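You operate a simulated robot arm through the tools that you are given. There is no shell and no other tool.

You are at the controls of a simulated robot arm. One attempt, no reset.

Task
Put things in order on the narrow table. At the end: the pink mist bottle (marked "PINK") from the narrow table stands where the orange pot stood; the clear bead jar (marked "RED") from the narrow table stands on top of the brown packet; the felt dabber stands where the clear bead jar stood; the orange pot stands where the felt dabber stood; whatever was shut is shut again. Leave all else as you found it, and nothing knocked over.

It is judged by the outcome, as a careful person would: the job done as asked, and still so three seconds after it is handed in. It fails if anything else is knocked over, pushed out of place, dropped, spilled or broken.

Robot
A 7-joint arm with a two-finger parallel gripper, fixed in place. Base frame: the origin is at the foot of the arm, x ahead of it, y to its left, z up; the work surface is at about z = 0. Units: mm, rad, N and s.
With the tool pointing down near the work surface it reaches from about 240 to 620 mm from the base axis. Its first joint turns from -1.152 to 1.152 rad. Payload 2.6 kg.
Tool frame: the origin (TCP) lies between the finger pads and is the grasp point; the fingertips stand 30 mm ahead of it; z points along the fingers, y is the line along which they close. Largest opening 94 mm; finger width 28, thickness 10; the body of the gripper, 50 by 96 mm, starts 55 mm behind the TCP.
Orientation is told as [roll, pitch, yaw] about the base's x, y, z axes, in that order, counted from this pose: with the fingers straight down and closing along the base's y, the tool's x points along the base's -x, its y along +y and its z along -z.

Tools
- The arm moves only by the tool apply_moves. Its argument "increments" is text: rows parted by semicolons, each of 6 numbers parted by spaces: the shift along the tool's x, y, z in mm, then the turn, a rotation vector about the tool's x, y, z in rad. In form: x y z wx wy wz; .... A call has 1 to 20 rows; each row shifts and turns the commanded pose from where the row before left it, along the tool's axes as they then stand. "gripper" is the opening, from 0 (shut) to 1 (fully open), set as the call begins (left out, the last holds). Each row takes 0.2 s and may step no farther than 50 mm and 0.15 rad from the row before; otherwise, or with a gripper value out of range, the whole call is refused. A pose out of reach is approached as far as the arm can. The call stops where the force on the tool passes 40 N (or 10 N more than at its start, if that is more) or the arm is blocked; 0.2 s more then pass. The fingers move at their own pace (about 72 mm/s each) and stop on an object; they squeeze with about 25 N. The grip force told is the motor's: it shows also when the fingers shut on nothing. Time passes only in rows, and 0.2 s behind the last, so rows that do not move let the fingers close. The reply holds the time, the measured pose of the TCP, the force on the tool along the base axes, the opening and the grip force, in the units named above and with some noise, with the torque about the TCP (base axes, N m) and any sound that the robot's microphone picked up, and new pictures: "pictures" is both (left out), scene, wrist or none.
- Cameras (640 x 400 px; columns grow to the right, rows downward): "scene" is fixed at [33.7, 420.3, 572.1]; the picture's right is [-0.82, -0.58, 0.00], its down [-0.31, 0.44, -0.84] and it looks along [0.48, -0.69, -0.54] (base axes); focal length 370 px, centre (320, 200). "wrist" rides on the gripper at [76, 14, -102] in the tool frame; the picture's right is [-0.18, 0.98, 0.00], its down [-0.75, -0.14, -0.64] and it looks along [-0.63, -0.12, 0.77] (tool axes); focal length 243 px, centre (320, 200). There is no depth. A picture from a camera that has moved, and an enlarged one, comes with that camera's place and axes in the base frame and with its lens. The place of the scene camera against the robot may be out by one fixed shift of up to 12 mm in any direction.
- zoom(camera, box): a new picture of the part [left, top, right, bottom] of that camera's present view, enlarged. No time passes.
- finish_job(): hands the job in; it is judged then, once.

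Places have to be worked out from the pictures, the camera data and where the tool is seen. Open the gripper and draw the arm clear of the work before you hand the job in, unless the task says otherwise.

The tools are called after ">>>" by a JSON object that holds its "op" and its "data". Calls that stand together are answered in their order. apply_moves: Moves the arm, as the interface text tells. Its arguments: {"type":"object","properties":{"increments":{"type":"string"},"gripper":{"type":"number"},"pictures":{"type":"string","enum":["both","scene","wrist","none"]}},"required":["increments"]} The other tools are called the same way: zoom (camera, box) takes an enlarged picture of a part of a camera's view; finish_job () hands the job in.

At the start:

```text
t: 0.0
eef_pos: [372.4, -12.0, 294.8]
orientation: [0.0, 0.001, 0.0]
wrist_force: [0.2, -0.8, -0.6]
wrist_torque: [0.0, -0.03, 0.01]
width: 93.8
gripper_force: 0.1
```

scene: 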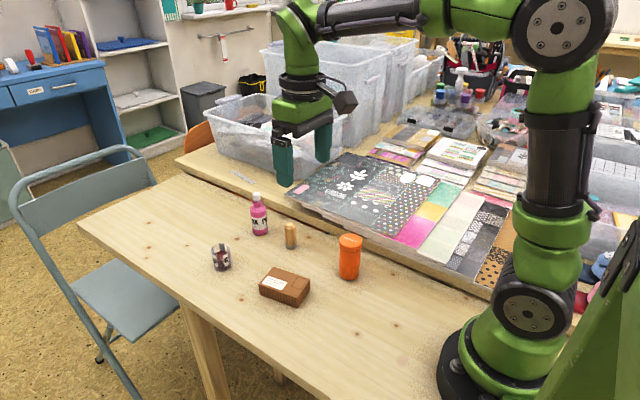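
wrist: 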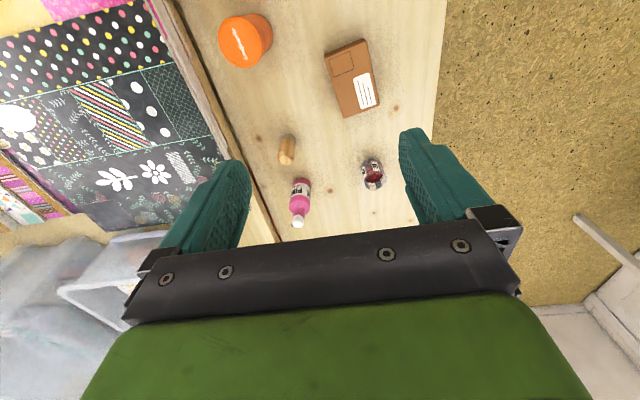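

I'll begin by looking closely at the objects on the narrow table from both cameras before moving.

>>> {"op": "zoom", "data": {"camera": "scene", "box": [190, 170, 390, 320]}}

>>> {"op": "zoom", "data": {"camera": "wrist", "box": [200, 0, 440, 240]}}

```text
2.67 times, centred on (290, 245) of scene
camera zoom: at [33.7, 420.3, 572.1], right [-0.82, -0.58, 0.0], down [-0.31, 0.44, -0.84], along [0.48, -0.69, -0.54], focal length 986 px, centre (400, 80)
```

zoom: 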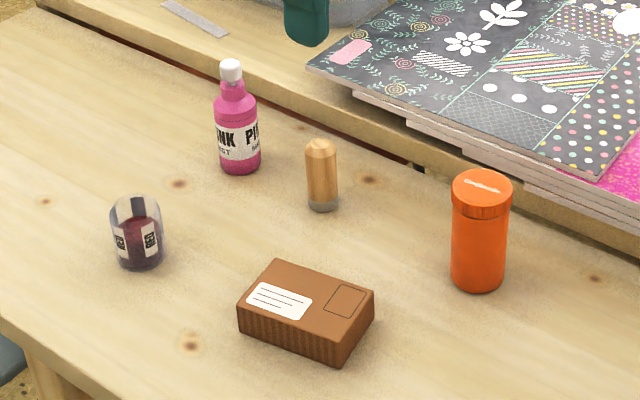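

```text
1.67 times, centred on (320, 120) of wrist
camera zoom: at [295.8, 1.9, 397.3], right [0.18, 0.98, 0.0], down [0.75, -0.14, 0.64], along [0.63, -0.12, -0.77], focal length 404 px, centre (320, 333)
```

zoom: 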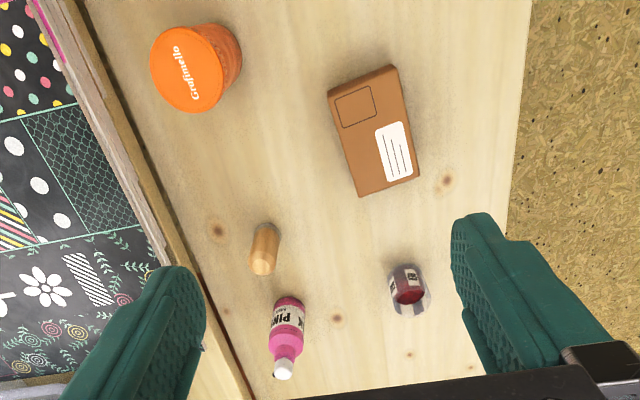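

The objects are all in view: pot, packet, dabber, bottle and jar. I'll enlarge each one to judge shape, height and footprint before planning the grasps.

>>> {"op": "zoom", "data": {"camera": "scene", "box": [325, 220, 375, 290]}}

>>> {"op": "zoom", "data": {"camera": "scene", "box": [200, 230, 260, 280]}}

>>> {"op": "zoom", "data": {"camera": "scene", "box": [240, 185, 310, 255]}}

>>> {"op": "zoom", "data": {"camera": "scene", "box": [250, 255, 330, 320]}}

```text
5.71 times, centred on (350, 255) of scene
camera zoom: at [33.7, 420.3, 572.1], right [-0.82, -0.58, 0.0], down [-0.31, 0.44, -0.84], along [0.48, -0.69, -0.54], focal length 2112 px, centre (149, -114)
```

zoom: 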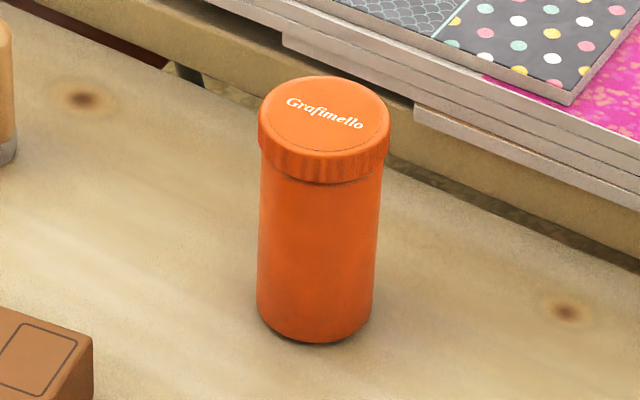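

```text
8.00 times, centred on (230, 255) of scene
camera zoom: at [33.7, 420.3, 572.1], right [-0.82, -0.58, 0.0], down [-0.31, 0.44, -0.84], along [0.48, -0.69, -0.54], focal length 2957 px, centre (1040, -240)
```

zoom: 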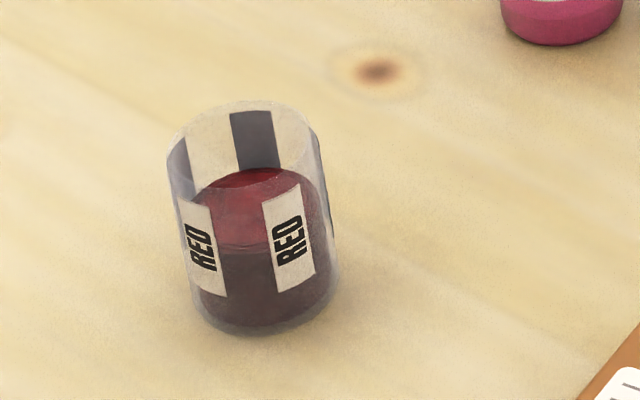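

```text
5.71 times, centred on (275, 220) of scene
camera zoom: at [33.7, 420.3, 572.1], right [-0.82, -0.58, 0.0], down [-0.31, 0.44, -0.84], along [0.48, -0.69, -0.54], focal length 2112 px, centre (577, 86)
```

zoom: 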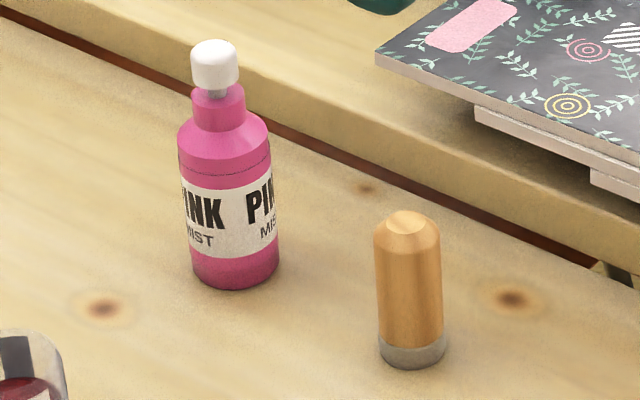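

```text
6.15 times, centred on (290, 288) of scene
camera zoom: at [33.7, 420.3, 572.1], right [-0.82, -0.58, 0.0], down [-0.31, 0.44, -0.84], along [0.48, -0.69, -0.54], focal length 2274 px, centre (505, -338)
```

zoom: 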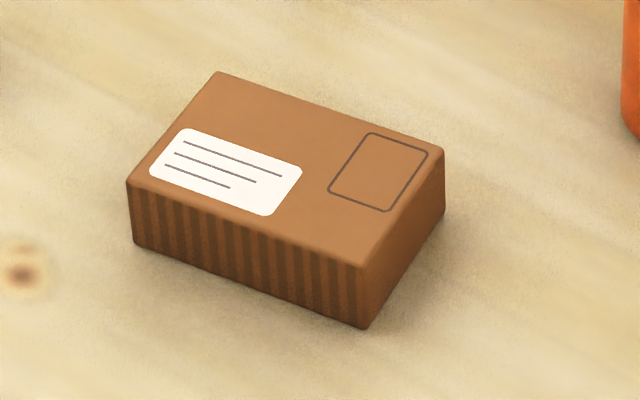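

The jar is part-filled with no visible lid, so I must keep it level. The pot has a lid slightly wider than its body. I'll enlarge the wrist view to get accurate positions.

>>> {"op": "zoom", "data": {"camera": "wrist", "box": [340, 140, 410, 200]}}

>>> {"op": "zoom", "data": {"camera": "wrist", "box": [260, 120, 340, 240]}}

>>> {"op": "zoom", "data": {"camera": "wrist", "box": [310, 30, 390, 130]}}

>>> {"op": "zoom", "data": {"camera": "wrist", "box": [210, 0, 290, 80]}}

>>> {"op": "zoom", "data": {"camera": "scene", "box": [250, 80, 370, 200]}}

```text
6.67 times, centred on (375, 170) of wrist
camera zoom: at [295.8, 1.9, 397.3], right [0.18, 0.98, 0.0], down [0.75, -0.14, 0.64], along [0.63, -0.12, -0.77], focal length 1618 px, centre (-47, 400)
```

zoom: 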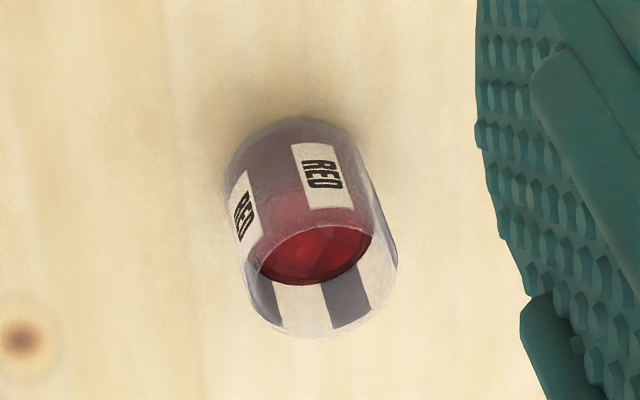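

```text
3.33 times, centred on (300, 180) of wrist
camera zoom: at [295.8, 1.9, 397.3], right [0.18, 0.98, 0.0], down [0.75, -0.14, 0.64], along [0.63, -0.12, -0.77], focal length 809 px, centre (387, 267)
```

zoom: 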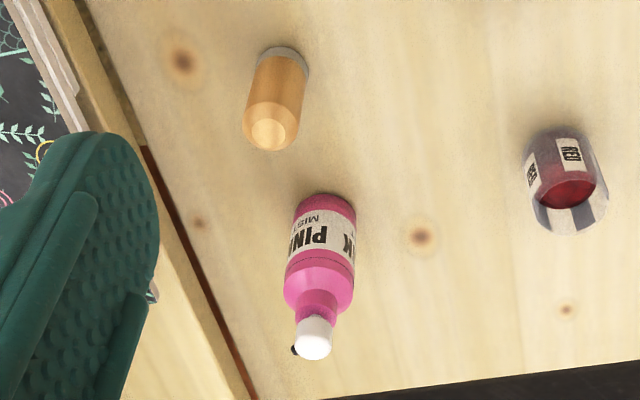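

```text
4.00 times, centred on (350, 80) of wrist
camera zoom: at [295.8, 1.9, 397.3], right [0.18, 0.98, 0.0], down [0.75, -0.14, 0.64], along [0.63, -0.12, -0.77], focal length 970 px, centre (200, 680)
```

zoom: 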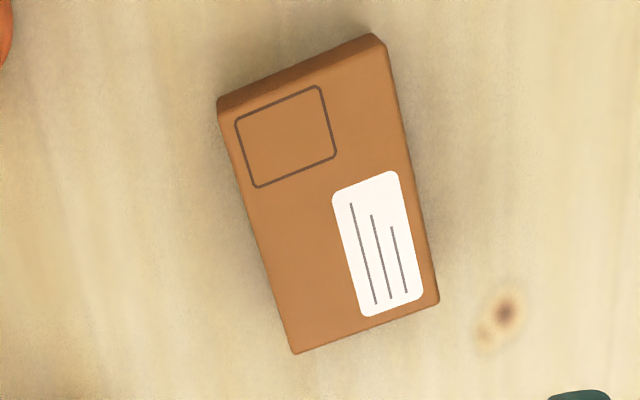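

```text
5.00 times, centred on (250, 40) of wrist
camera zoom: at [295.8, 1.9, 397.3], right [0.18, 0.98, 0.0], down [0.75, -0.14, 0.64], along [0.63, -0.12, -0.77], focal length 1213 px, centre (670, 1000)
```

zoom: 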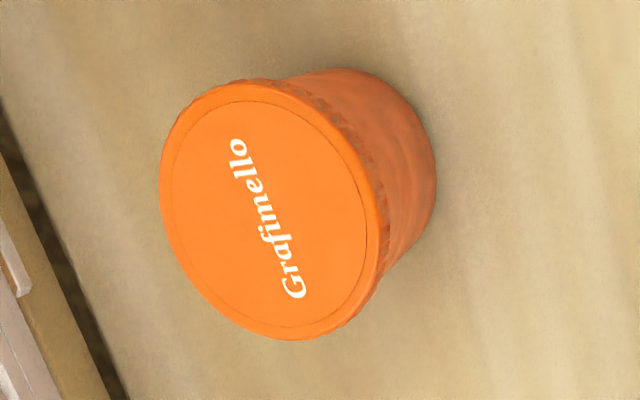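

```text
3.33 times, centred on (310, 140) of scene
camera zoom: at [33.7, 420.3, 572.1], right [-0.82, -0.58, 0.0], down [-0.31, 0.44, -0.84], along [0.48, -0.69, -0.54], focal length 1232 px, centre (353, 400)
```

zoom: 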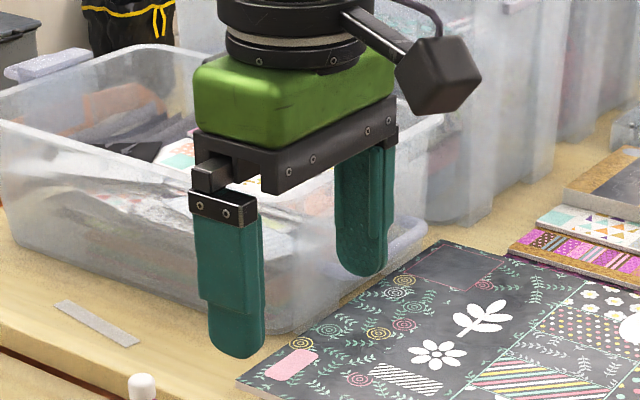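

From the wrist view I put the jar at about (557, 53), 41 mm wide and 49 mm tall. The packet top is centred at about (397, 32) at z≈25, the dabber is at (479, -89), the bottle at (577, -88) and the pot at (317, -89). I'll move high over the jar and check that against a new picture.

>>> {"op": "apply_moves", "data": {"increments": "-30.8 10.9 20.8 0 0 0; -30.8 10.9 20.8 0 0 0; -30.8 10.9 20.8 0 0 0; -30.8 10.9 20.8 0 0 0; -30.8 10.9 20.8 0 0 0; -30.6 11 20.8 0 0 0; 0 0 0 0 0 0", "gripper": 0.8, "pictures": "both"}}

```text
t: 1.6
eef_pos: [556.9, 52.4, 170.2]
orientation: [0.001, 0.0, 0.0]
wrist_force: [1.0, 0.0, -0.4]
wrist_torque: [0.02, 0.0, -0.01]
width: 74.9
gripper_force: 0.0
camera wrist: at [480.8, 67.5, 273.1], right [0.18, 0.98, 0.0], down [0.75, -0.14, 0.64], along [0.63, -0.12, -0.77], focal length 243 px, centre (320, 200)
```

scene: 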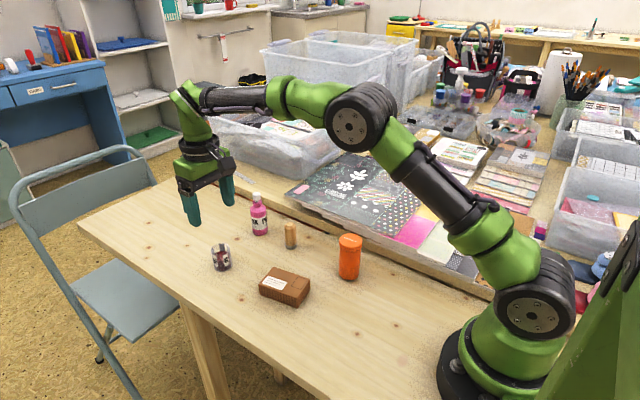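
wrist: 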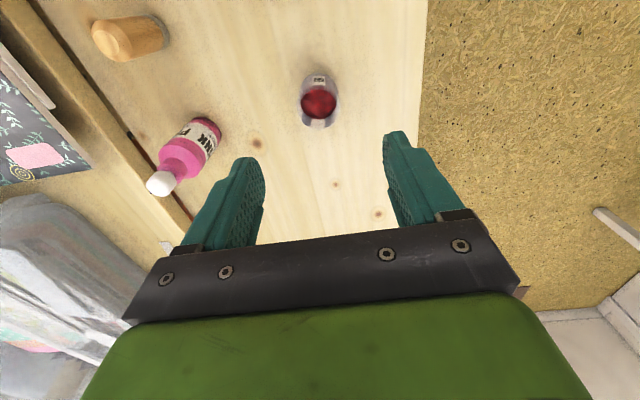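

I'm now over the jar, and it sits ahead of and between the fingers. I'll enlarge the wrist view to refine its position.

>>> {"op": "zoom", "data": {"camera": "wrist", "box": [280, 60, 360, 140]}}

>>> {"op": "zoom", "data": {"camera": "wrist", "box": [80, 0, 240, 200]}}

```text
5.00 times, centred on (320, 100) of wrist
camera zoom: at [480.8, 67.5, 273.1], right [0.18, 0.98, 0.0], down [0.75, -0.14, 0.64], along [0.63, -0.12, -0.77], focal length 1213 px, centre (320, 700)
```

zoom: 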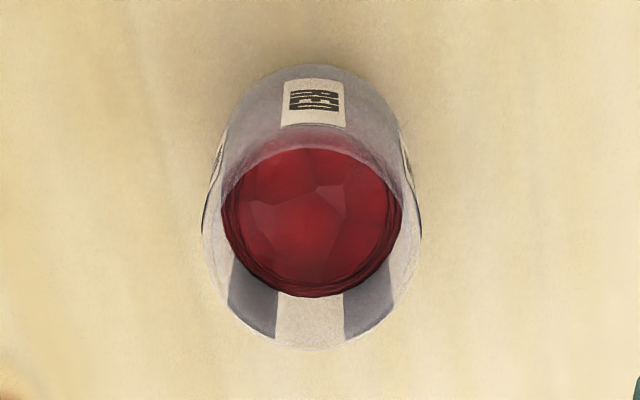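

```text
2.00 times, centred on (160, 100) of wrist
camera zoom: at [480.8, 67.5, 273.1], right [0.18, 0.98, 0.0], down [0.75, -0.14, 0.64], along [0.63, -0.12, -0.77], focal length 485 px, centre (640, 400)
```

zoom: 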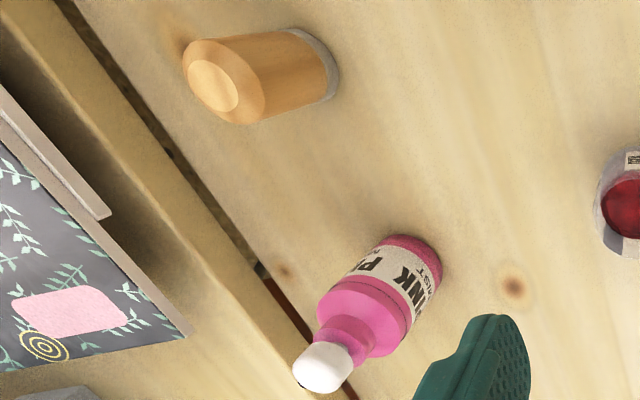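

The refined estimate puts the jar at (557, 52), directly under the TCP. I'll descend with the fingers open to z≈38 mm.

>>> {"op": "apply_moves", "data": {"increments": "0 0 30 0 0 0; 0 0 30 0 0 0; 0 0 30 0 0 0; 0 0 25 0 0 0; 0 0 17 0 0 0; 0 0 0 0 0 0", "pictures": "both"}}

```text
t: 3.0
eef_pos: [557.6, 52.8, 38.3]
orientation: [-0.001, -0.001, 0.0]
wrist_force: [-0.4, 0.0, -0.1]
wrist_torque: [0.0, 0.01, 0.0]
width: 75.2
gripper_force: 0.0
camera wrist: at [480.4, 68.4, 140.9], right [0.18, 0.98, 0.0], down [0.75, -0.14, 0.64], along [0.63, -0.12, -0.77], focal length 243 px, centre (320, 200)
```

scene: 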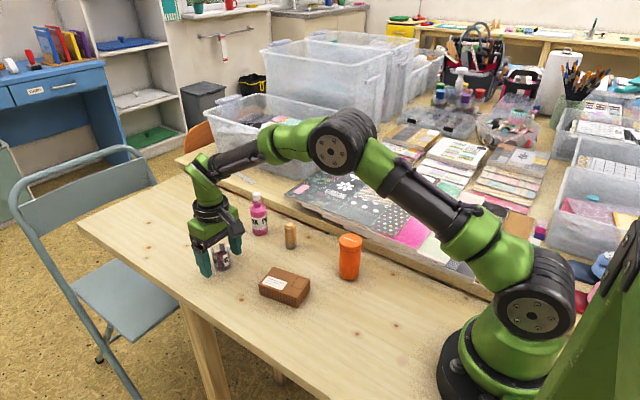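
wrist: 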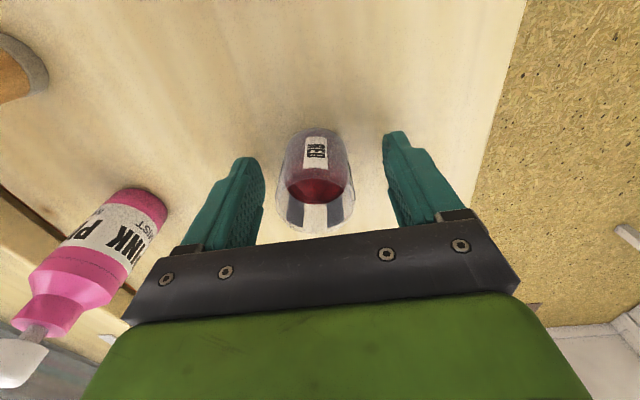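

The jar is centred between the fingers with no contact force. I'll close the gripper and let it settle.

>>> {"op": "apply_moves", "data": {"increments": "0 0 0 0 0 0; 0 0 0 0 0 0; 0 0 0 0 0 0; 0 0 0 0 0 0; 0 0 0 0 0 0", "gripper": 0, "pictures": "wrist"}}

```text
t: 4.2
eef_pos: [557.2, 54.3, 38.4]
orientation: [-0.001, -0.001, 0.0]
wrist_force: [-0.4, 0.1, 0.3]
wrist_torque: [0.02, -0.02, -0.03]
width: 38.1
gripper_force: 25.1
camera wrist: at [480.4, 68.4, 141.1], right [0.18, 0.98, 0.0], down [0.75, -0.14, 0.64], along [0.63, -0.12, -0.77], focal length 243 px, centre (320, 200)
```

wrist: 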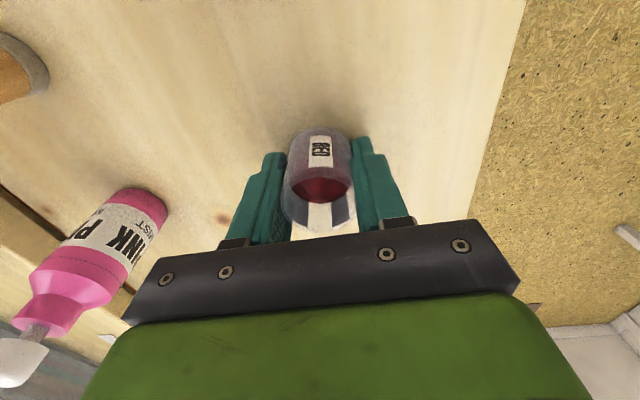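

The jar is gripped at 38 mm width. I'll lift it slowly by 60 mm, check the hold, then carry it level to above the packet.

>>> {"op": "apply_moves", "data": {"increments": "0 0 -6 0 0 0; 0 0 -12 0 0 0; 0 0 -14 0 0 0; 0 0 -14 0 0 0; 0 0 -9 0 0 0; 0 0 -5 0 0 0; 0 0 0 0 0 0", "pictures": "both"}}

```text
t: 5.8
eef_pos: [557.3, 52.1, 98.9]
orientation: [0.001, 0.0, -0.002]
wrist_force: [0.7, -0.6, -0.5]
wrist_torque: [-0.02, -0.01, -0.03]
width: 38.2
gripper_force: 25.0
camera wrist: at [480.2, 67.2, 201.5], right [0.18, 0.98, 0.0], down [0.75, -0.14, 0.64], along [0.63, -0.12, -0.77], focal length 243 px, centre (320, 200)
```

scene: 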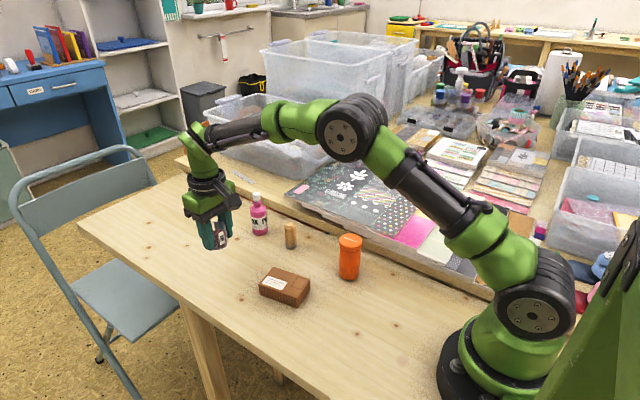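
wrist: 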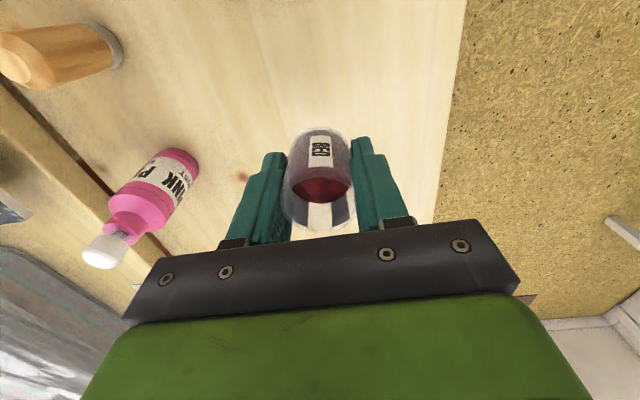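

The jar is held level and has lifted cleanly. I'll carry it gently toward the packet centre at (397, 32).

>>> {"op": "apply_moves", "data": {"increments": "5 -0.7 0 0 0 0; 10 -1.3 0 0 0 0; 13 -1.7 0 0 0 0; 14 -1.9 0 0 0 0; 14 -1.9 0 0 0 0; 14 -1.9 0 0 0 0; 14 -1.9 0 0 0 0; 14 -1.8 0 0 0 0; 14 -1.8 0 0 0 0; 14 -1.8 0 0 0 0; 13 -1.7 0 0 0 0; 10 -1.3 0 0 0 0; 7 -0.9 0 0 0 0; 4 -0.6 0 0 0 0; 0 0 0 0 0 0", "pictures": "both"}}

```text
t: 9.0
eef_pos: [397.2, 31.2, 97.6]
orientation: [0.0, 0.001, -0.002]
wrist_force: [-0.2, -0.4, -0.8]
wrist_torque: [0.01, 0.01, -0.03]
width: 38.1
gripper_force: 25.5
camera wrist: at [320.8, 46.1, 200.6], right [0.18, 0.98, 0.0], down [0.75, -0.14, 0.64], along [0.63, -0.12, -0.77], focal length 243 px, centre (320, 200)
```

scene: 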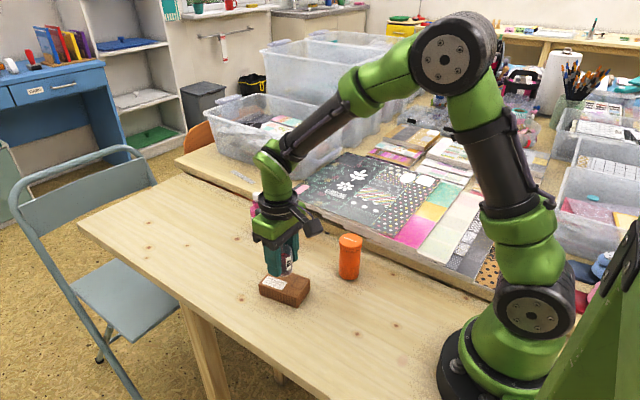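
wrist: 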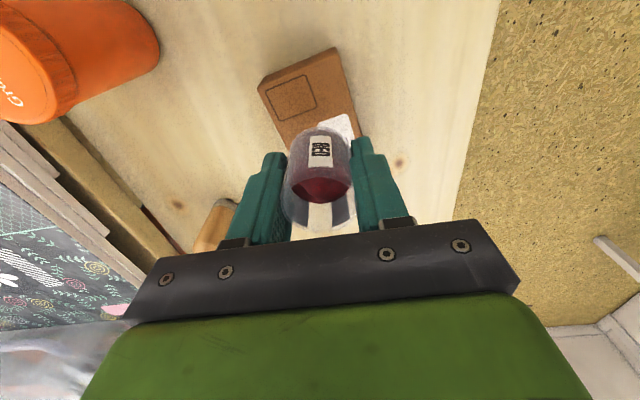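

I'm above the packet. Before lowering, I'll enlarge the wrist view to check its position and height.

>>> {"op": "zoom", "data": {"camera": "wrist", "box": [240, 30, 400, 230]}}

>>> {"op": "zoom", "data": {"camera": "scene", "box": [240, 220, 330, 320]}}

```text
2.00 times, centred on (320, 130) of wrist
camera zoom: at [320.8, 46.1, 200.6], right [0.18, 0.98, 0.0], down [0.75, -0.14, 0.64], along [0.63, -0.12, -0.77], focal length 485 px, centre (320, 340)
```

zoom: 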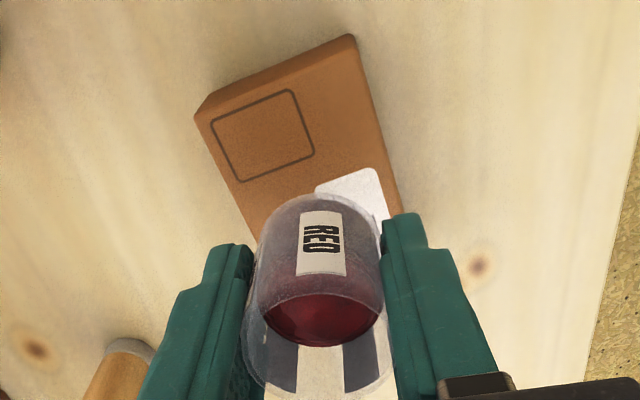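

```text
4.00 times, centred on (285, 270) of scene
camera zoom: at [33.7, 420.3, 572.1], right [-0.82, -0.58, 0.0], down [-0.31, 0.44, -0.84], along [0.48, -0.69, -0.54], focal length 1478 px, centre (460, -80)
```

zoom: 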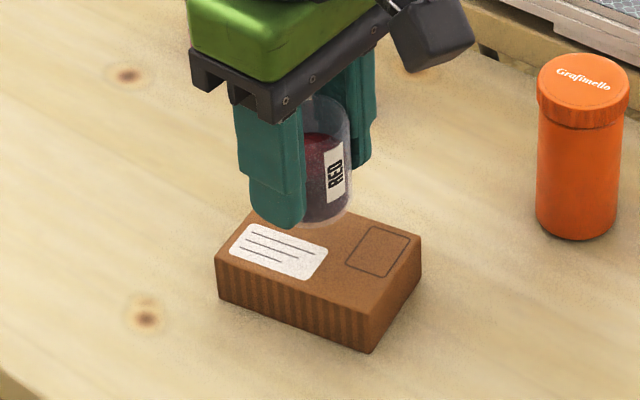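

The packet corners agree with the earlier estimate (top at z≈25–28, centre about (397, 32)). I'll lower the jar to just above the top, then creep down while watching the force.

>>> {"op": "apply_moves", "data": {"increments": "0 0 5 0 0 0; 0 0 8 0 0 0; 0 0 8 0 0 0; 0 0 5 0 0 0; 0 0 3 0 0 0; 0 0 0 0 0 0", "pictures": "scene"}}

>>> {"op": "zoom", "data": {"camera": "scene", "box": [250, 235, 330, 315]}}

```text
t: 10.4
eef_pos: [397.8, 30.4, 67.7]
orientation: [0.0, 0.0, 0.0]
wrist_force: [-0.2, -0.8, -1.2]
wrist_torque: [0.02, -0.01, 0.02]
width: 38.2
gripper_force: 24.9
```

scene: 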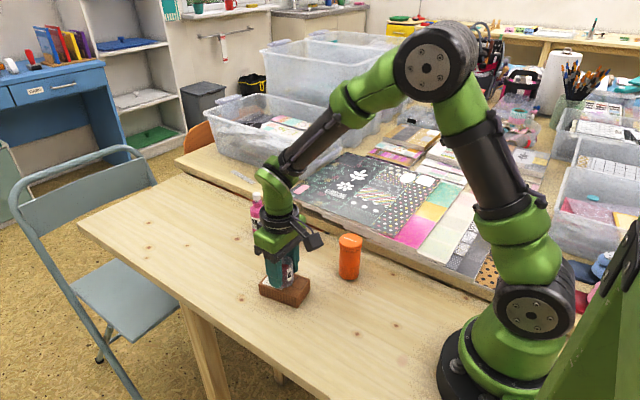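

```text
5.00 times, centred on (290, 275) of scene
camera zoom: at [33.7, 420.3, 572.1], right [-0.82, -0.58, 0.0], down [-0.31, 0.44, -0.84], along [0.48, -0.69, -0.54], focal length 1848 px, centre (470, -175)
```

zoom: 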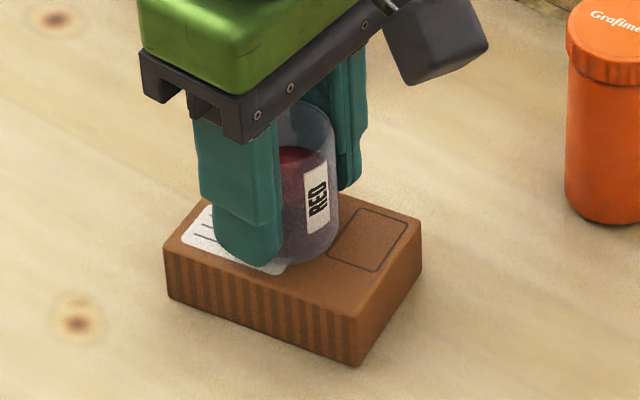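

The jar base is only a few millimetres above the packet, with no contact yet. I'll creep down in 1 mm rows.

>>> {"op": "apply_moves", "data": {"increments": "0 0 1 0 0 0; 0 0 1 0 0 0; 0 0 0 0 0 0", "pictures": "none"}}

```text
t: 11.2
eef_pos: [399.1, 32.4, 67.2]
orientation: [-0.001, -0.005, 0.0]
wrist_force: [-0.6, -1.4, 22.0]
wrist_torque: [-0.05, 0.08, -0.06]
width: 38.2
gripper_force: 25.2
```

Force rose to 22 N, so the jar base is on the packet top (z≈28). I'll back off 1 mm to relieve the press, then check.

>>> {"op": "apply_moves", "data": {"increments": "0 0 -1 0 0 0; 0 0 0 0 0 0", "pictures": "none"}}

```text
t: 11.8
eef_pos: [396.1, 32.3, 68.4]
orientation: [0.002, 0.0, -0.002]
wrist_force: [4.4, -2.1, 10.3]
wrist_torque: [-0.07, -0.19, -0.03]
width: 38.3
gripper_force: 24.8
```

Contact force is down to 10 N. I'll ease up a little more, then open the fingers in place.

>>> {"op": "apply_moves", "data": {"increments": "0 0 -0.6 0 0 0; 0 0 0 0 0 0", "pictures": "none"}}

>>> {"op": "apply_moves", "data": {"increments": "0 0 0 0 0 0; 0 0 0 0 0 0; 0 0 0 0 0 0", "gripper": 0.75, "pictures": "both"}}

```text
t: 12.4
eef_pos: [395.8, 31.5, 67.8]
orientation: [-0.001, 0.006, 0.0]
wrist_force: [-0.1, 0.8, 2.6]
wrist_torque: [0.08, -0.07, 0.0]
width: 38.6
gripper_force: 24.7
```

```text
t: 13.2
eef_pos: [396.9, 32.4, 68.2]
orientation: [0.0, 0.0, -0.002]
wrist_force: [-0.3, -0.3, -0.3]
wrist_torque: [-0.03, -0.01, 0.02]
width: 70.5
gripper_force: 0.1
camera wrist: at [320.3, 46.6, 170.9], right [0.18, 0.98, 0.0], down [0.75, -0.14, 0.64], along [0.63, -0.12, -0.77], focal length 243 px, centre (320, 200)
```

scene: 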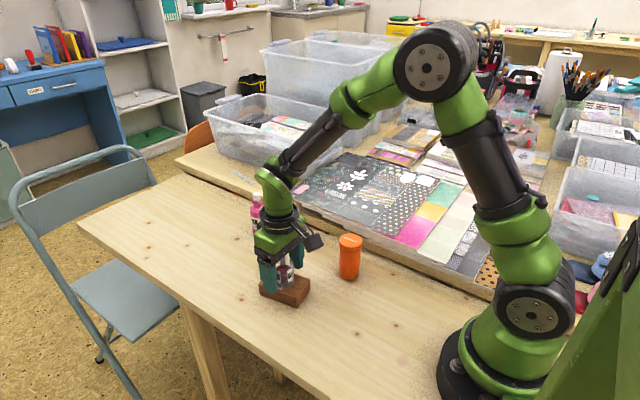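
wrist: 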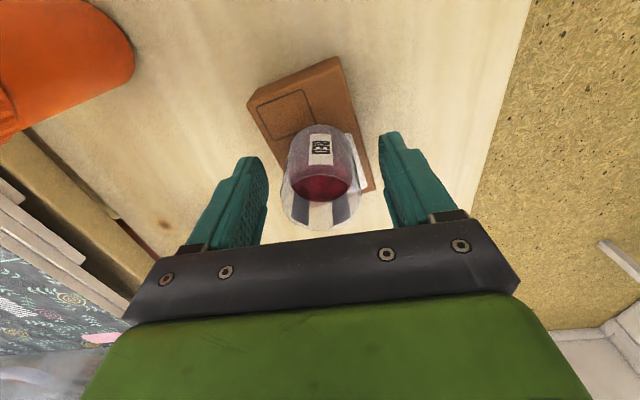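

The jar stands on the packet and is released. I'll rise straight up and then move over the dabber at (479, -89).

>>> {"op": "apply_moves", "data": {"increments": "0 0 -12 0 0 0; 0 0 -28 0 0 0; 0 0 -40 0 0 0; 0 0 -40 0 0 0; -20.6 -30.3 0 0 0 0; -20.6 -30.3 0 0 0 0; -20.6 -30.3 0 0 0 0; -20.6 -30.4 0 0 0 0; 0 0 0 0 0 0", "pictures": "both"}}

```text
t: 15.2
eef_pos: [480.7, -90.1, 186.4]
orientation: [0.001, -0.003, 0.0]
wrist_force: [-0.9, -0.5, -0.2]
wrist_torque: [-0.01, 0.03, 0.03]
width: 70.5
gripper_force: 0.0
camera wrist: at [403.6, -75.4, 290.8], right [0.18, 0.98, 0.0], down [0.75, -0.14, 0.64], along [0.63, -0.12, -0.77], focal length 243 px, centre (320, 200)
```

scene: 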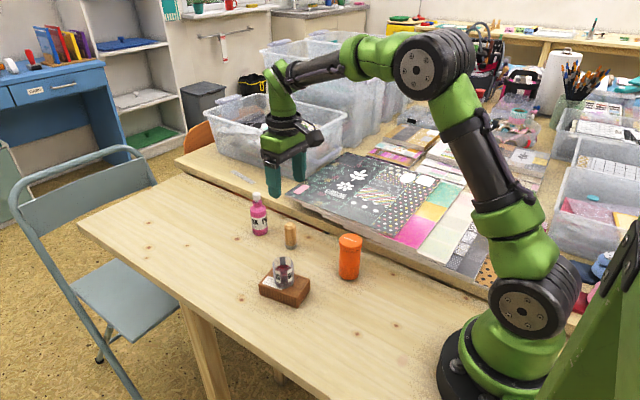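
wrist: 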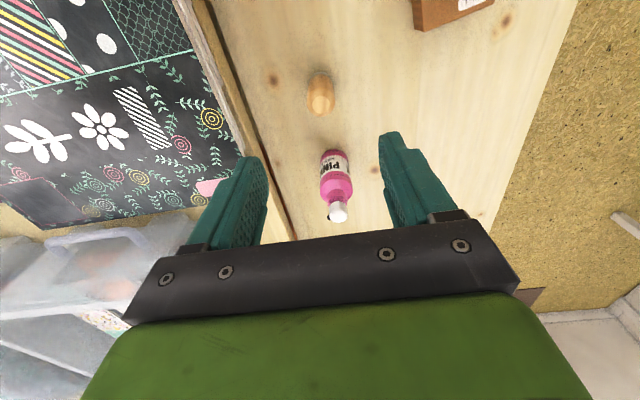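

>>> {"op": "zoom", "data": {"camera": "wrist", "box": [280, 50, 360, 130]}}

>>> {"op": "zoom", "data": {"camera": "wrist", "box": [290, 130, 380, 240]}}

>>> {"op": "zoom", "data": {"camera": "scene", "box": [240, 240, 330, 320]}}

```text
5.00 times, centred on (320, 90) of wrist
camera zoom: at [403.6, -75.4, 290.8], right [0.18, 0.98, 0.0], down [0.75, -0.14, 0.64], along [0.63, -0.12, -0.77], focal length 1213 px, centre (320, 750)
```

zoom: 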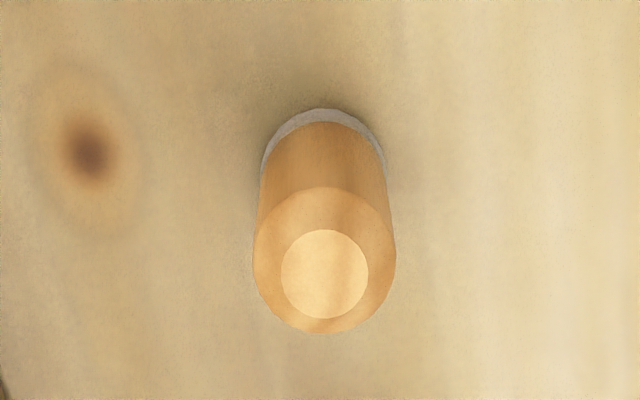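

```text
3.64 times, centred on (335, 185) of wrist
camera zoom: at [403.6, -75.4, 290.8], right [0.18, 0.98, 0.0], down [0.75, -0.14, 0.64], along [0.63, -0.12, -0.77], focal length 882 px, centre (266, 254)
```

zoom: 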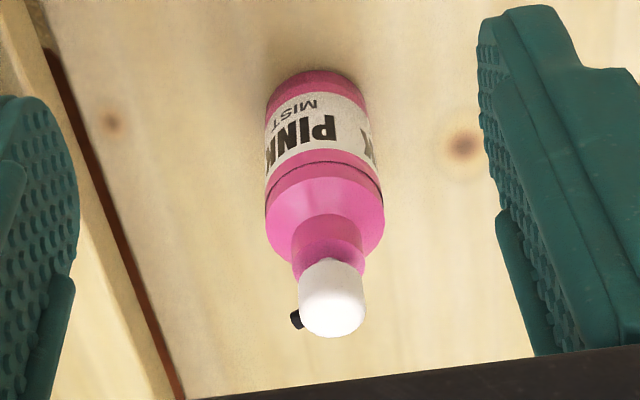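

```text
5.00 times, centred on (285, 280) of scene
camera zoom: at [33.8, 420.3, 572.1], right [-0.82, -0.58, 0.0], down [-0.31, 0.44, -0.84], along [0.48, -0.69, -0.54], focal length 1848 px, centre (495, -200)
```

zoom: 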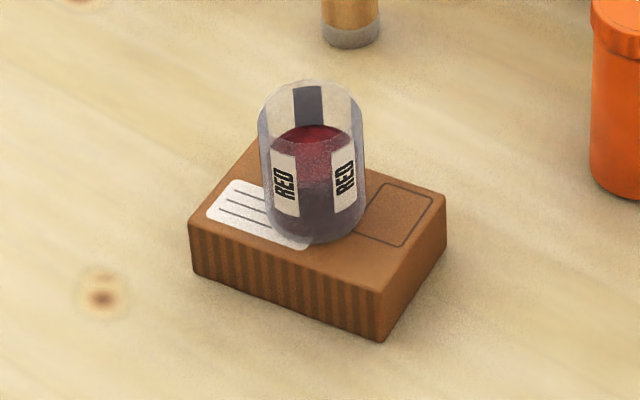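

The jar is centred on the packet. The refined dabber position is about (478, -88), 28 mm across and 61 mm tall. I'll descend around it to z≈42.

>>> {"op": "apply_moves", "data": {"increments": "1.4 1 35 0 0 0; 0 0 35 0 0 0; 0 0 35 0 0 0; 0 0 25 0 0 0; 0 0 15.6 0 0 0; 0 0 0 0 0 0", "pictures": "wrist"}}

```text
t: 16.6
eef_pos: [478.6, -89.2, 41.2]
orientation: [0.0, -0.001, -0.001]
wrist_force: [-0.5, -0.1, -0.1]
wrist_torque: [-0.01, 0.03, -0.03]
width: 70.5
gripper_force: 0.0
camera wrist: at [402.0, -74.5, 144.4], right [0.18, 0.98, 0.0], down [0.75, -0.14, 0.64], along [0.63, -0.12, -0.77], focal length 243 px, centre (320, 200)
```

wrist: 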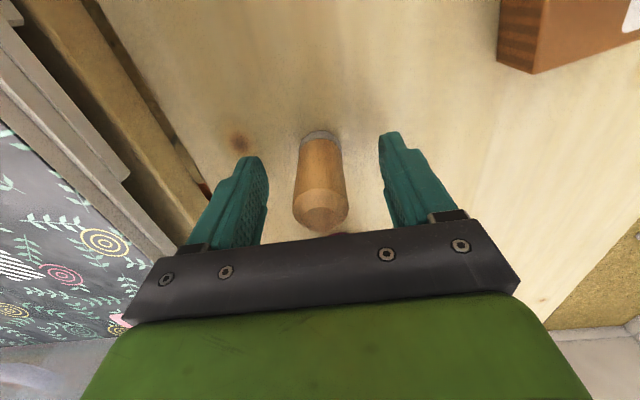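

The dabber is centred between the fingers. I'll close on it, then lift.

>>> {"op": "apply_moves", "data": {"increments": "0 0 0 0 0 0; 0 0 0 0 0 0; 0 0 0 0 0 0; 0 0 0 0 0 0; 0 0 0 0 0 0", "gripper": 0, "pictures": "wrist"}}

>>> {"op": "apply_moves", "data": {"increments": "0 0 -8 0 0 0; 0 0 -20 0 0 0; 0 0 -30 0 0 0; 0 0 -35 0 0 0; 0 0 -35 0 0 0; 0 0 -20 0 0 0; 0 0 0 0 0 0", "pictures": "both"}}

```text
t: 17.8
eef_pos: [478.8, -89.2, 41.6]
orientation: [-0.001, -0.001, -0.001]
wrist_force: [-0.4, 0.6, 0.1]
wrist_torque: [-0.02, -0.03, -0.03]
width: 25.6
gripper_force: 24.7
camera wrist: at [402.0, -74.6, 144.8], right [0.18, 0.98, 0.0], down [0.75, -0.14, 0.64], along [0.63, -0.12, -0.77], focal length 243 px, centre (320, 200)
```

wrist: 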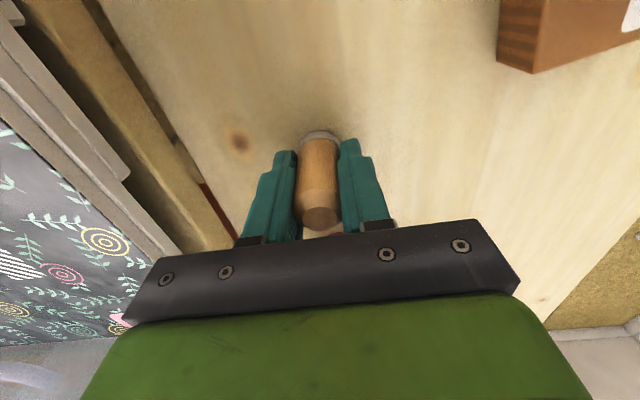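

```text
t: 19.4
eef_pos: [478.6, -89.0, 191.9]
orientation: [0.0, 0.0, -0.001]
wrist_force: [0.1, -0.5, -0.7]
wrist_torque: [0.04, -0.01, 0.04]
width: 25.5
gripper_force: 24.3
camera wrist: at [402.2, -73.5, 294.8], right [0.18, 0.98, 0.0], down [0.75, -0.14, 0.64], along [0.63, -0.12, -0.77], focal length 243 px, centre (320, 200)
```

scene: 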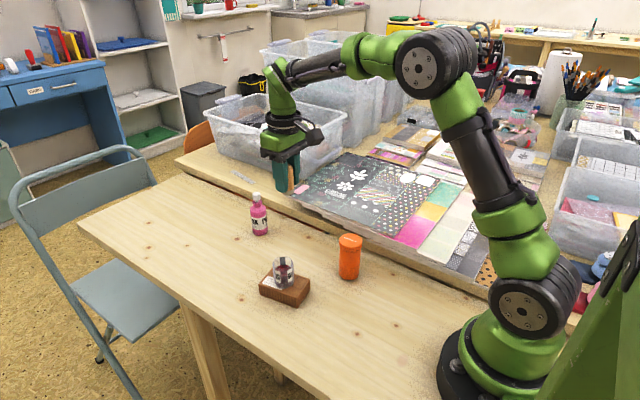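
wrist: 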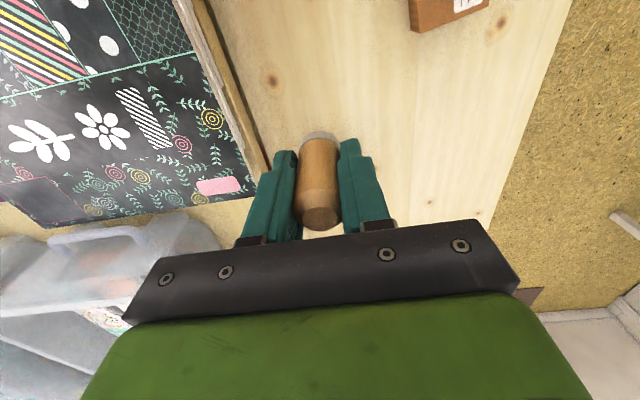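

The dabber is held upright. I'll carry it high over to the jar's former spot at (557, 52) and lower it to just above the table.

>>> {"op": "apply_moves", "data": {"increments": "-8 14 0 0 0 0; -15.8 28 0 0 0 0; -15.8 28 0 0 0 0; -15.8 28 0 0 0 0; -15.8 28 0 0 0 0; -7.8 14 0 0 0 0; 0 0 0 0 0 0; 0 0 25 0 0 0; 0 0 35 0 0 0; 0 0 35 0 0 0; 0 0 25 0 0 0; 0 0 15 0 0 0; 0 0 8 0 0 0; 0 0 3 0 0 0; 0 0 0 0 0 0", "pictures": "both"}}

```text
t: 22.6
eef_pos: [556.1, 51.5, 42.7]
orientation: [0.001, -0.002, 0.002]
wrist_force: [-0.4, 0.3, -0.6]
wrist_torque: [-0.01, 0.01, 0.02]
width: 25.9
gripper_force: 25.0
camera wrist: at [479.6, 66.4, 146.9], right [0.18, 0.98, 0.0], down [0.75, -0.14, 0.64], along [0.63, -0.12, -0.77], focal length 243 px, centre (320, 200)
```

scene: 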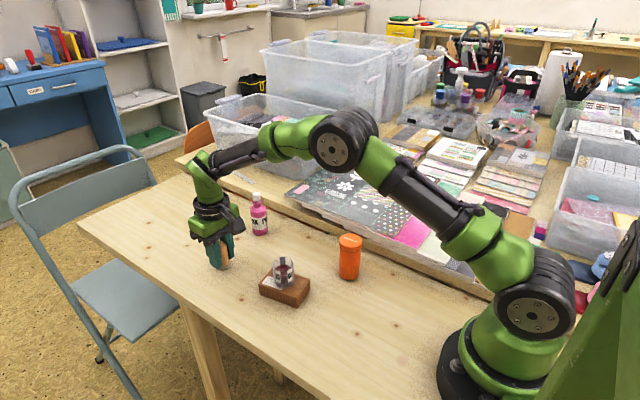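
wrist: 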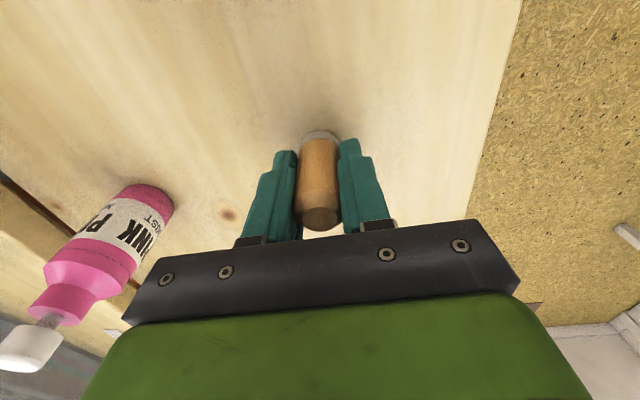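

The dabber is about 2 mm above the table at the right spot. I'll creep down to contact.

>>> {"op": "apply_moves", "data": {"increments": "0 0 1 0 0 0; 0 0 0.7 0 0 0; 0 0 0 0 0 0", "pictures": "none"}}

```text
t: 23.4
eef_pos: [555.3, 51.2, 43.0]
orientation: [0.0, 0.0, -0.001]
wrist_force: [-0.3, 0.6, -1.0]
wrist_torque: [-0.01, -0.02, 0.02]
width: 25.6
gripper_force: 25.0
```

>>> {"op": "apply_moves", "data": {"increments": "0 0 0.6 0 0 0; 0 0 0 0 0 0", "pictures": "none"}}

```text
t: 24.0
eef_pos: [556.9, 50.0, 42.1]
orientation: [-0.001, 0.0, 0.0]
wrist_force: [0.1, -0.5, 0.1]
wrist_torque: [0.03, 0.01, -0.01]
width: 25.7
gripper_force: 24.9
```

No contact force yet at z≈42, so I'll take another small step down.

>>> {"op": "apply_moves", "data": {"increments": "0 0 0.6 0 0 0; 0 0 0 0 0 0", "pictures": "none"}}

```text
t: 24.6
eef_pos: [556.2, 51.7, 41.9]
orientation: [0.0, 0.001, -0.003]
wrist_force: [0.1, 0.4, 0.4]
wrist_torque: [0.01, 0.01, 0.02]
width: 25.8
gripper_force: 25.4
```

>>> {"op": "apply_moves", "data": {"increments": "0 0 0.7 0 0 0; 0 0 0 0 0 0", "pictures": "none"}}

```text
t: 25.2
eef_pos: [557.6, 51.0, 42.0]
orientation: [0.0, 0.001, 0.001]
wrist_force: [-2.0, -0.7, 5.4]
wrist_torque: [-0.01, 0.06, -0.03]
width: 25.8
gripper_force: 25.0
```

Contact is light at 5 N, so the dabber is on the table. I'll release it and look.

>>> {"op": "apply_moves", "data": {"increments": "0 0 0 0 0 0; 0 0 0 0 0 0; 0 0 0 0 0 0", "gripper": 0.65, "pictures": "wrist"}}

>>> {"op": "apply_moves", "data": {"increments": "0 0 -10 0 0 0; 0 0 -25 0 0 0; 0 0 -40 0 0 0; 0 0 -40 0 0 0; 0 0 -33 0 0 0; 0 0 0 0 0 0", "pictures": "both"}}

```text
t: 26.0
eef_pos: [556.8, 51.7, 41.9]
orientation: [-0.001, 0.001, 0.0]
wrist_force: [-0.4, -0.9, 0.6]
wrist_torque: [0.0, -0.01, -0.01]
width: 60.9
gripper_force: 0.0
camera wrist: at [480.8, 65.8, 144.2], right [0.18, 0.98, 0.0], down [0.75, -0.14, 0.64], along [0.63, -0.12, -0.77], focal length 243 px, centre (320, 200)
```

wrist: 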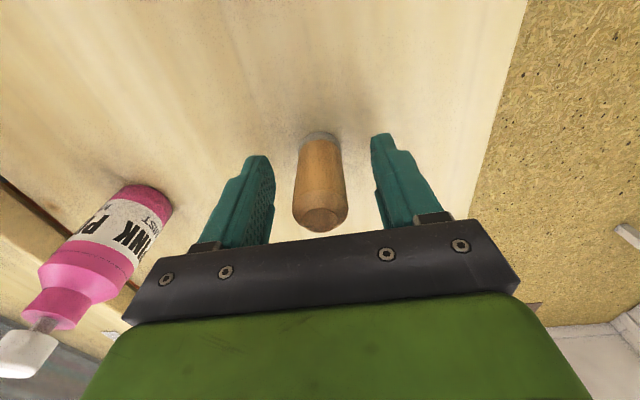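

```text
t: 27.4
eef_pos: [557.5, 50.7, 189.3]
orientation: [0.001, 0.0, 0.0]
wrist_force: [-0.6, -0.2, -0.3]
wrist_torque: [-0.01, -0.01, -0.01]
width: 61.3
gripper_force: 0.0
camera wrist: at [479.1, 65.1, 291.5], right [0.18, 0.98, 0.0], down [0.75, -0.14, 0.64], along [0.63, -0.12, -0.77], focal length 243 px, centre (320, 200)
```

scene: 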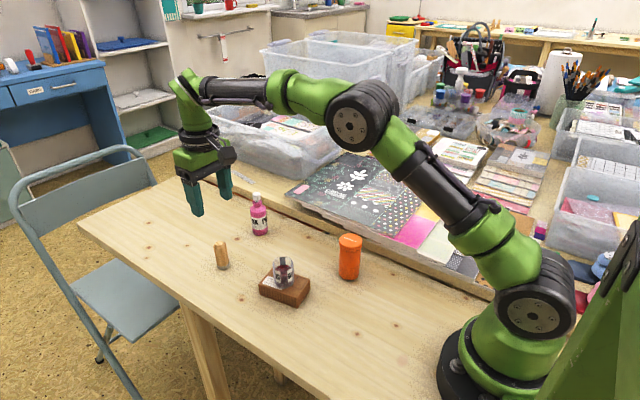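
wrist: 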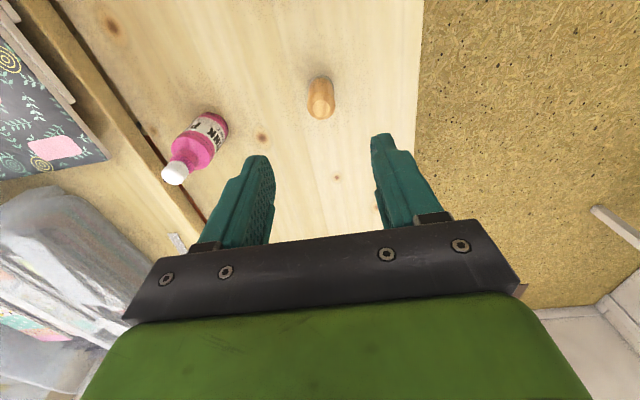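

The dabber stands at the jar's old spot. Next is the pot: its lid overhangs the body, so I plan a leaning grip on the body below the lid. First I'll move over the pot to measure it.

>>> {"op": "apply_moves", "data": {"increments": "34.3 -20.2 0 0 0 0; 34.3 -20.2 0 0 0 0; 34.3 -20.2 0 0 0 0; 34.3 -20.2 0 0 0 0; 34.3 -20.2 0 0 0 0; 34.3 -20.2 0 0 0 0; 34.2 -20.3 0 0 0 0; 0 0 0 0 0 0", "gripper": 0.75, "pictures": "both"}}

>>> {"op": "zoom", "data": {"camera": "wrist", "box": [270, 40, 370, 140]}}

>>> {"op": "zoom", "data": {"camera": "scene", "box": [200, 190, 380, 320]}}

```text
t: 29.2
eef_pos: [318.4, -91.8, 188.2]
orientation: [-0.002, 0.0, 0.0]
wrist_force: [0.1, 0.8, 0.3]
wrist_torque: [0.03, -0.03, 0.04]
width: 70.5
gripper_force: 0.0
camera wrist: at [241.3, -77.3, 290.3], right [0.18, 0.98, 0.0], down [0.75, -0.14, 0.64], along [0.63, -0.12, -0.77], focal length 243 px, centre (320, 200)
```

scene: 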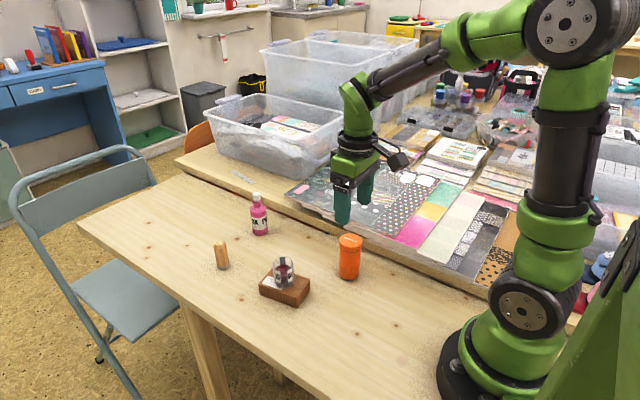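
wrist: 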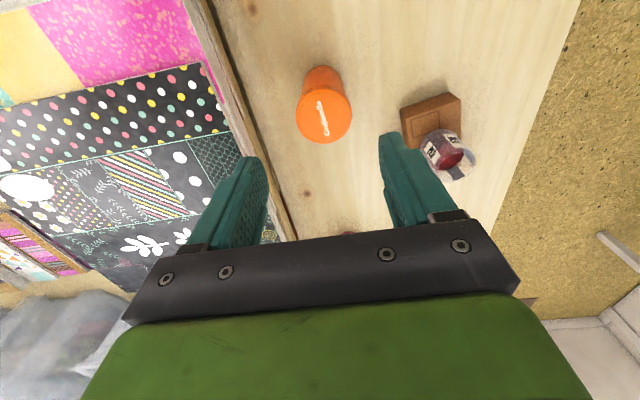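

```text
4.00 times, centred on (320, 90) of wrist
camera zoom: at [241.3, -77.3, 290.3], right [0.18, 0.98, 0.0], down [0.75, -0.14, 0.64], along [0.63, -0.12, -0.77], focal length 970 px, centre (320, 640)
```

zoom: 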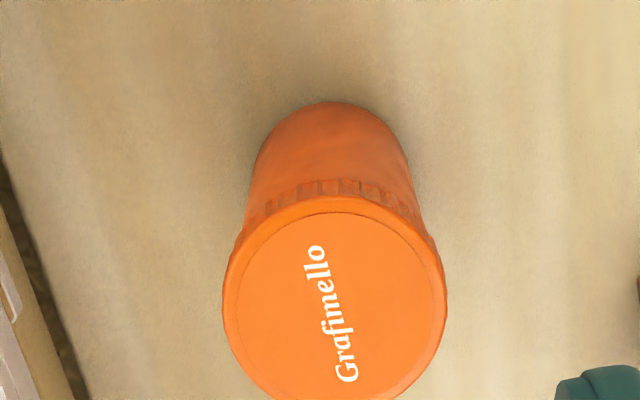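

```text
3.08 times, centred on (290, 255) of scene
camera zoom: at [33.7, 420.3, 572.1], right [-0.82, -0.58, 0.0], down [-0.31, 0.44, -0.84], along [0.48, -0.69, -0.54], focal length 1137 px, centre (412, 31)
```

zoom: 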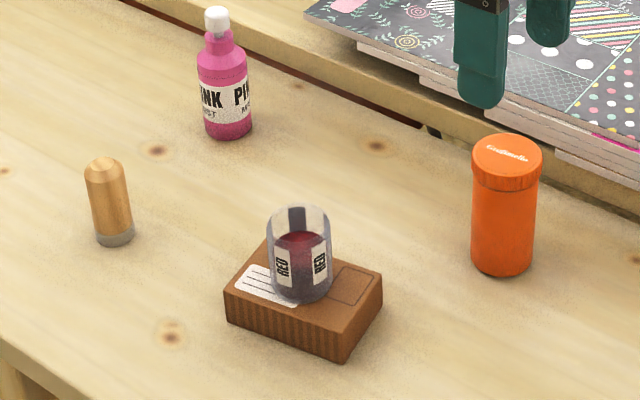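

The pot axis is at about (316.5, -88), with height ≈88–91 mm and the lid lower edge at ≈72 mm. I'll yaw the tool by 90° in the air so the fingers close along x. Then I can lean it toward +y and grip the body below the lid.

>>> {"op": "apply_moves", "data": {"increments": "0 0 0 0 0 -0.1428; 0 0 0 0 0 -0.1428; 0 0 0 0 0 -0.1428; 0 0 0 0 0 -0.1428; 0 0 0 0 0 -0.1428; 0 0 0 0 0 -0.1428; 0 0 0 0 0 -0.1428; 0 0 0 0 0 -0.1428; 0 0 0 0 0 -0.1428; 0 0 0 0 0 -0.1428; 0 0 0 0 0 -0.1428; 0 0 0 0 0 0", "pictures": "both"}}

```text
t: 31.8
eef_pos: [316.0, -88.7, 189.3]
orientation: [0.0, 0.001, 1.573]
wrist_force: [-0.3, 0.1, -0.4]
wrist_torque: [0.01, -0.01, -0.03]
width: 70.5
gripper_force: 0.1
camera wrist: at [302.7, -165.7, 292.2], right [-0.98, 0.18, 0.0], down [0.14, 0.75, 0.64], along [0.12, 0.63, -0.77], focal length 243 px, centre (320, 200)
```

scene: 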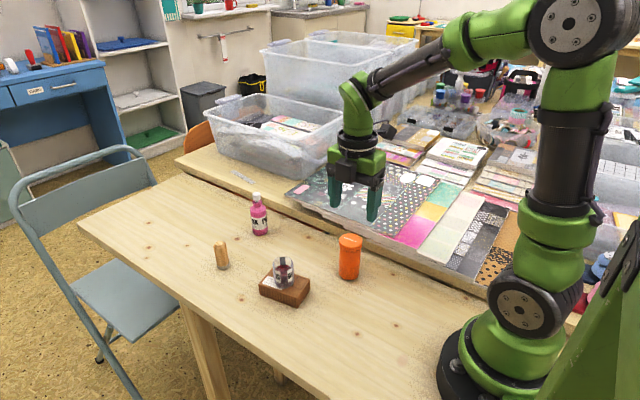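
wrist: 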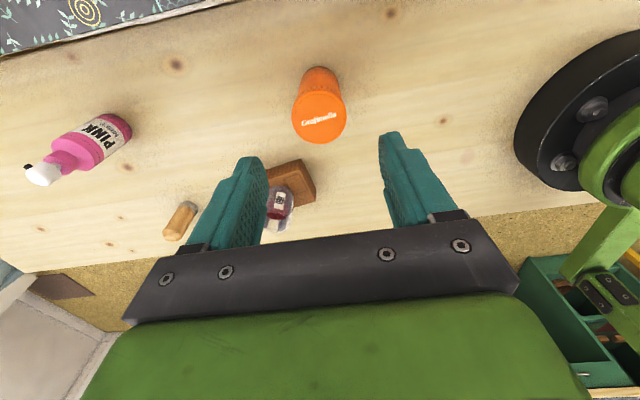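

The yaw is in place at 1.57 rad. I'll enlarge the pot from this new angle to cross-check its position.

>>> {"op": "zoom", "data": {"camera": "wrist", "box": [270, 50, 370, 150]}}

```text
4.00 times, centred on (320, 100) of wrist
camera zoom: at [302.7, -165.7, 292.2], right [-0.98, 0.18, 0.0], down [0.14, 0.75, 0.64], along [0.12, 0.63, -0.77], focal length 970 px, centre (320, 600)
```

zoom: 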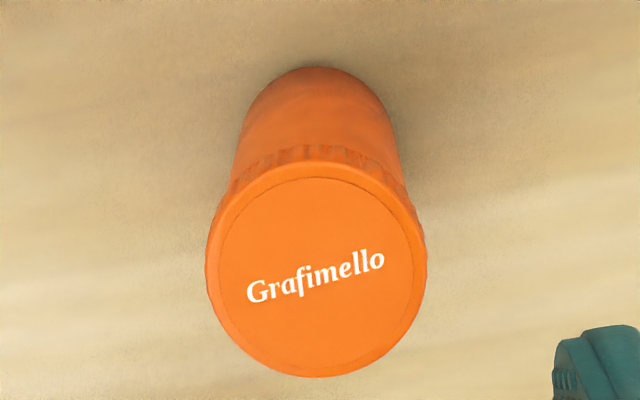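

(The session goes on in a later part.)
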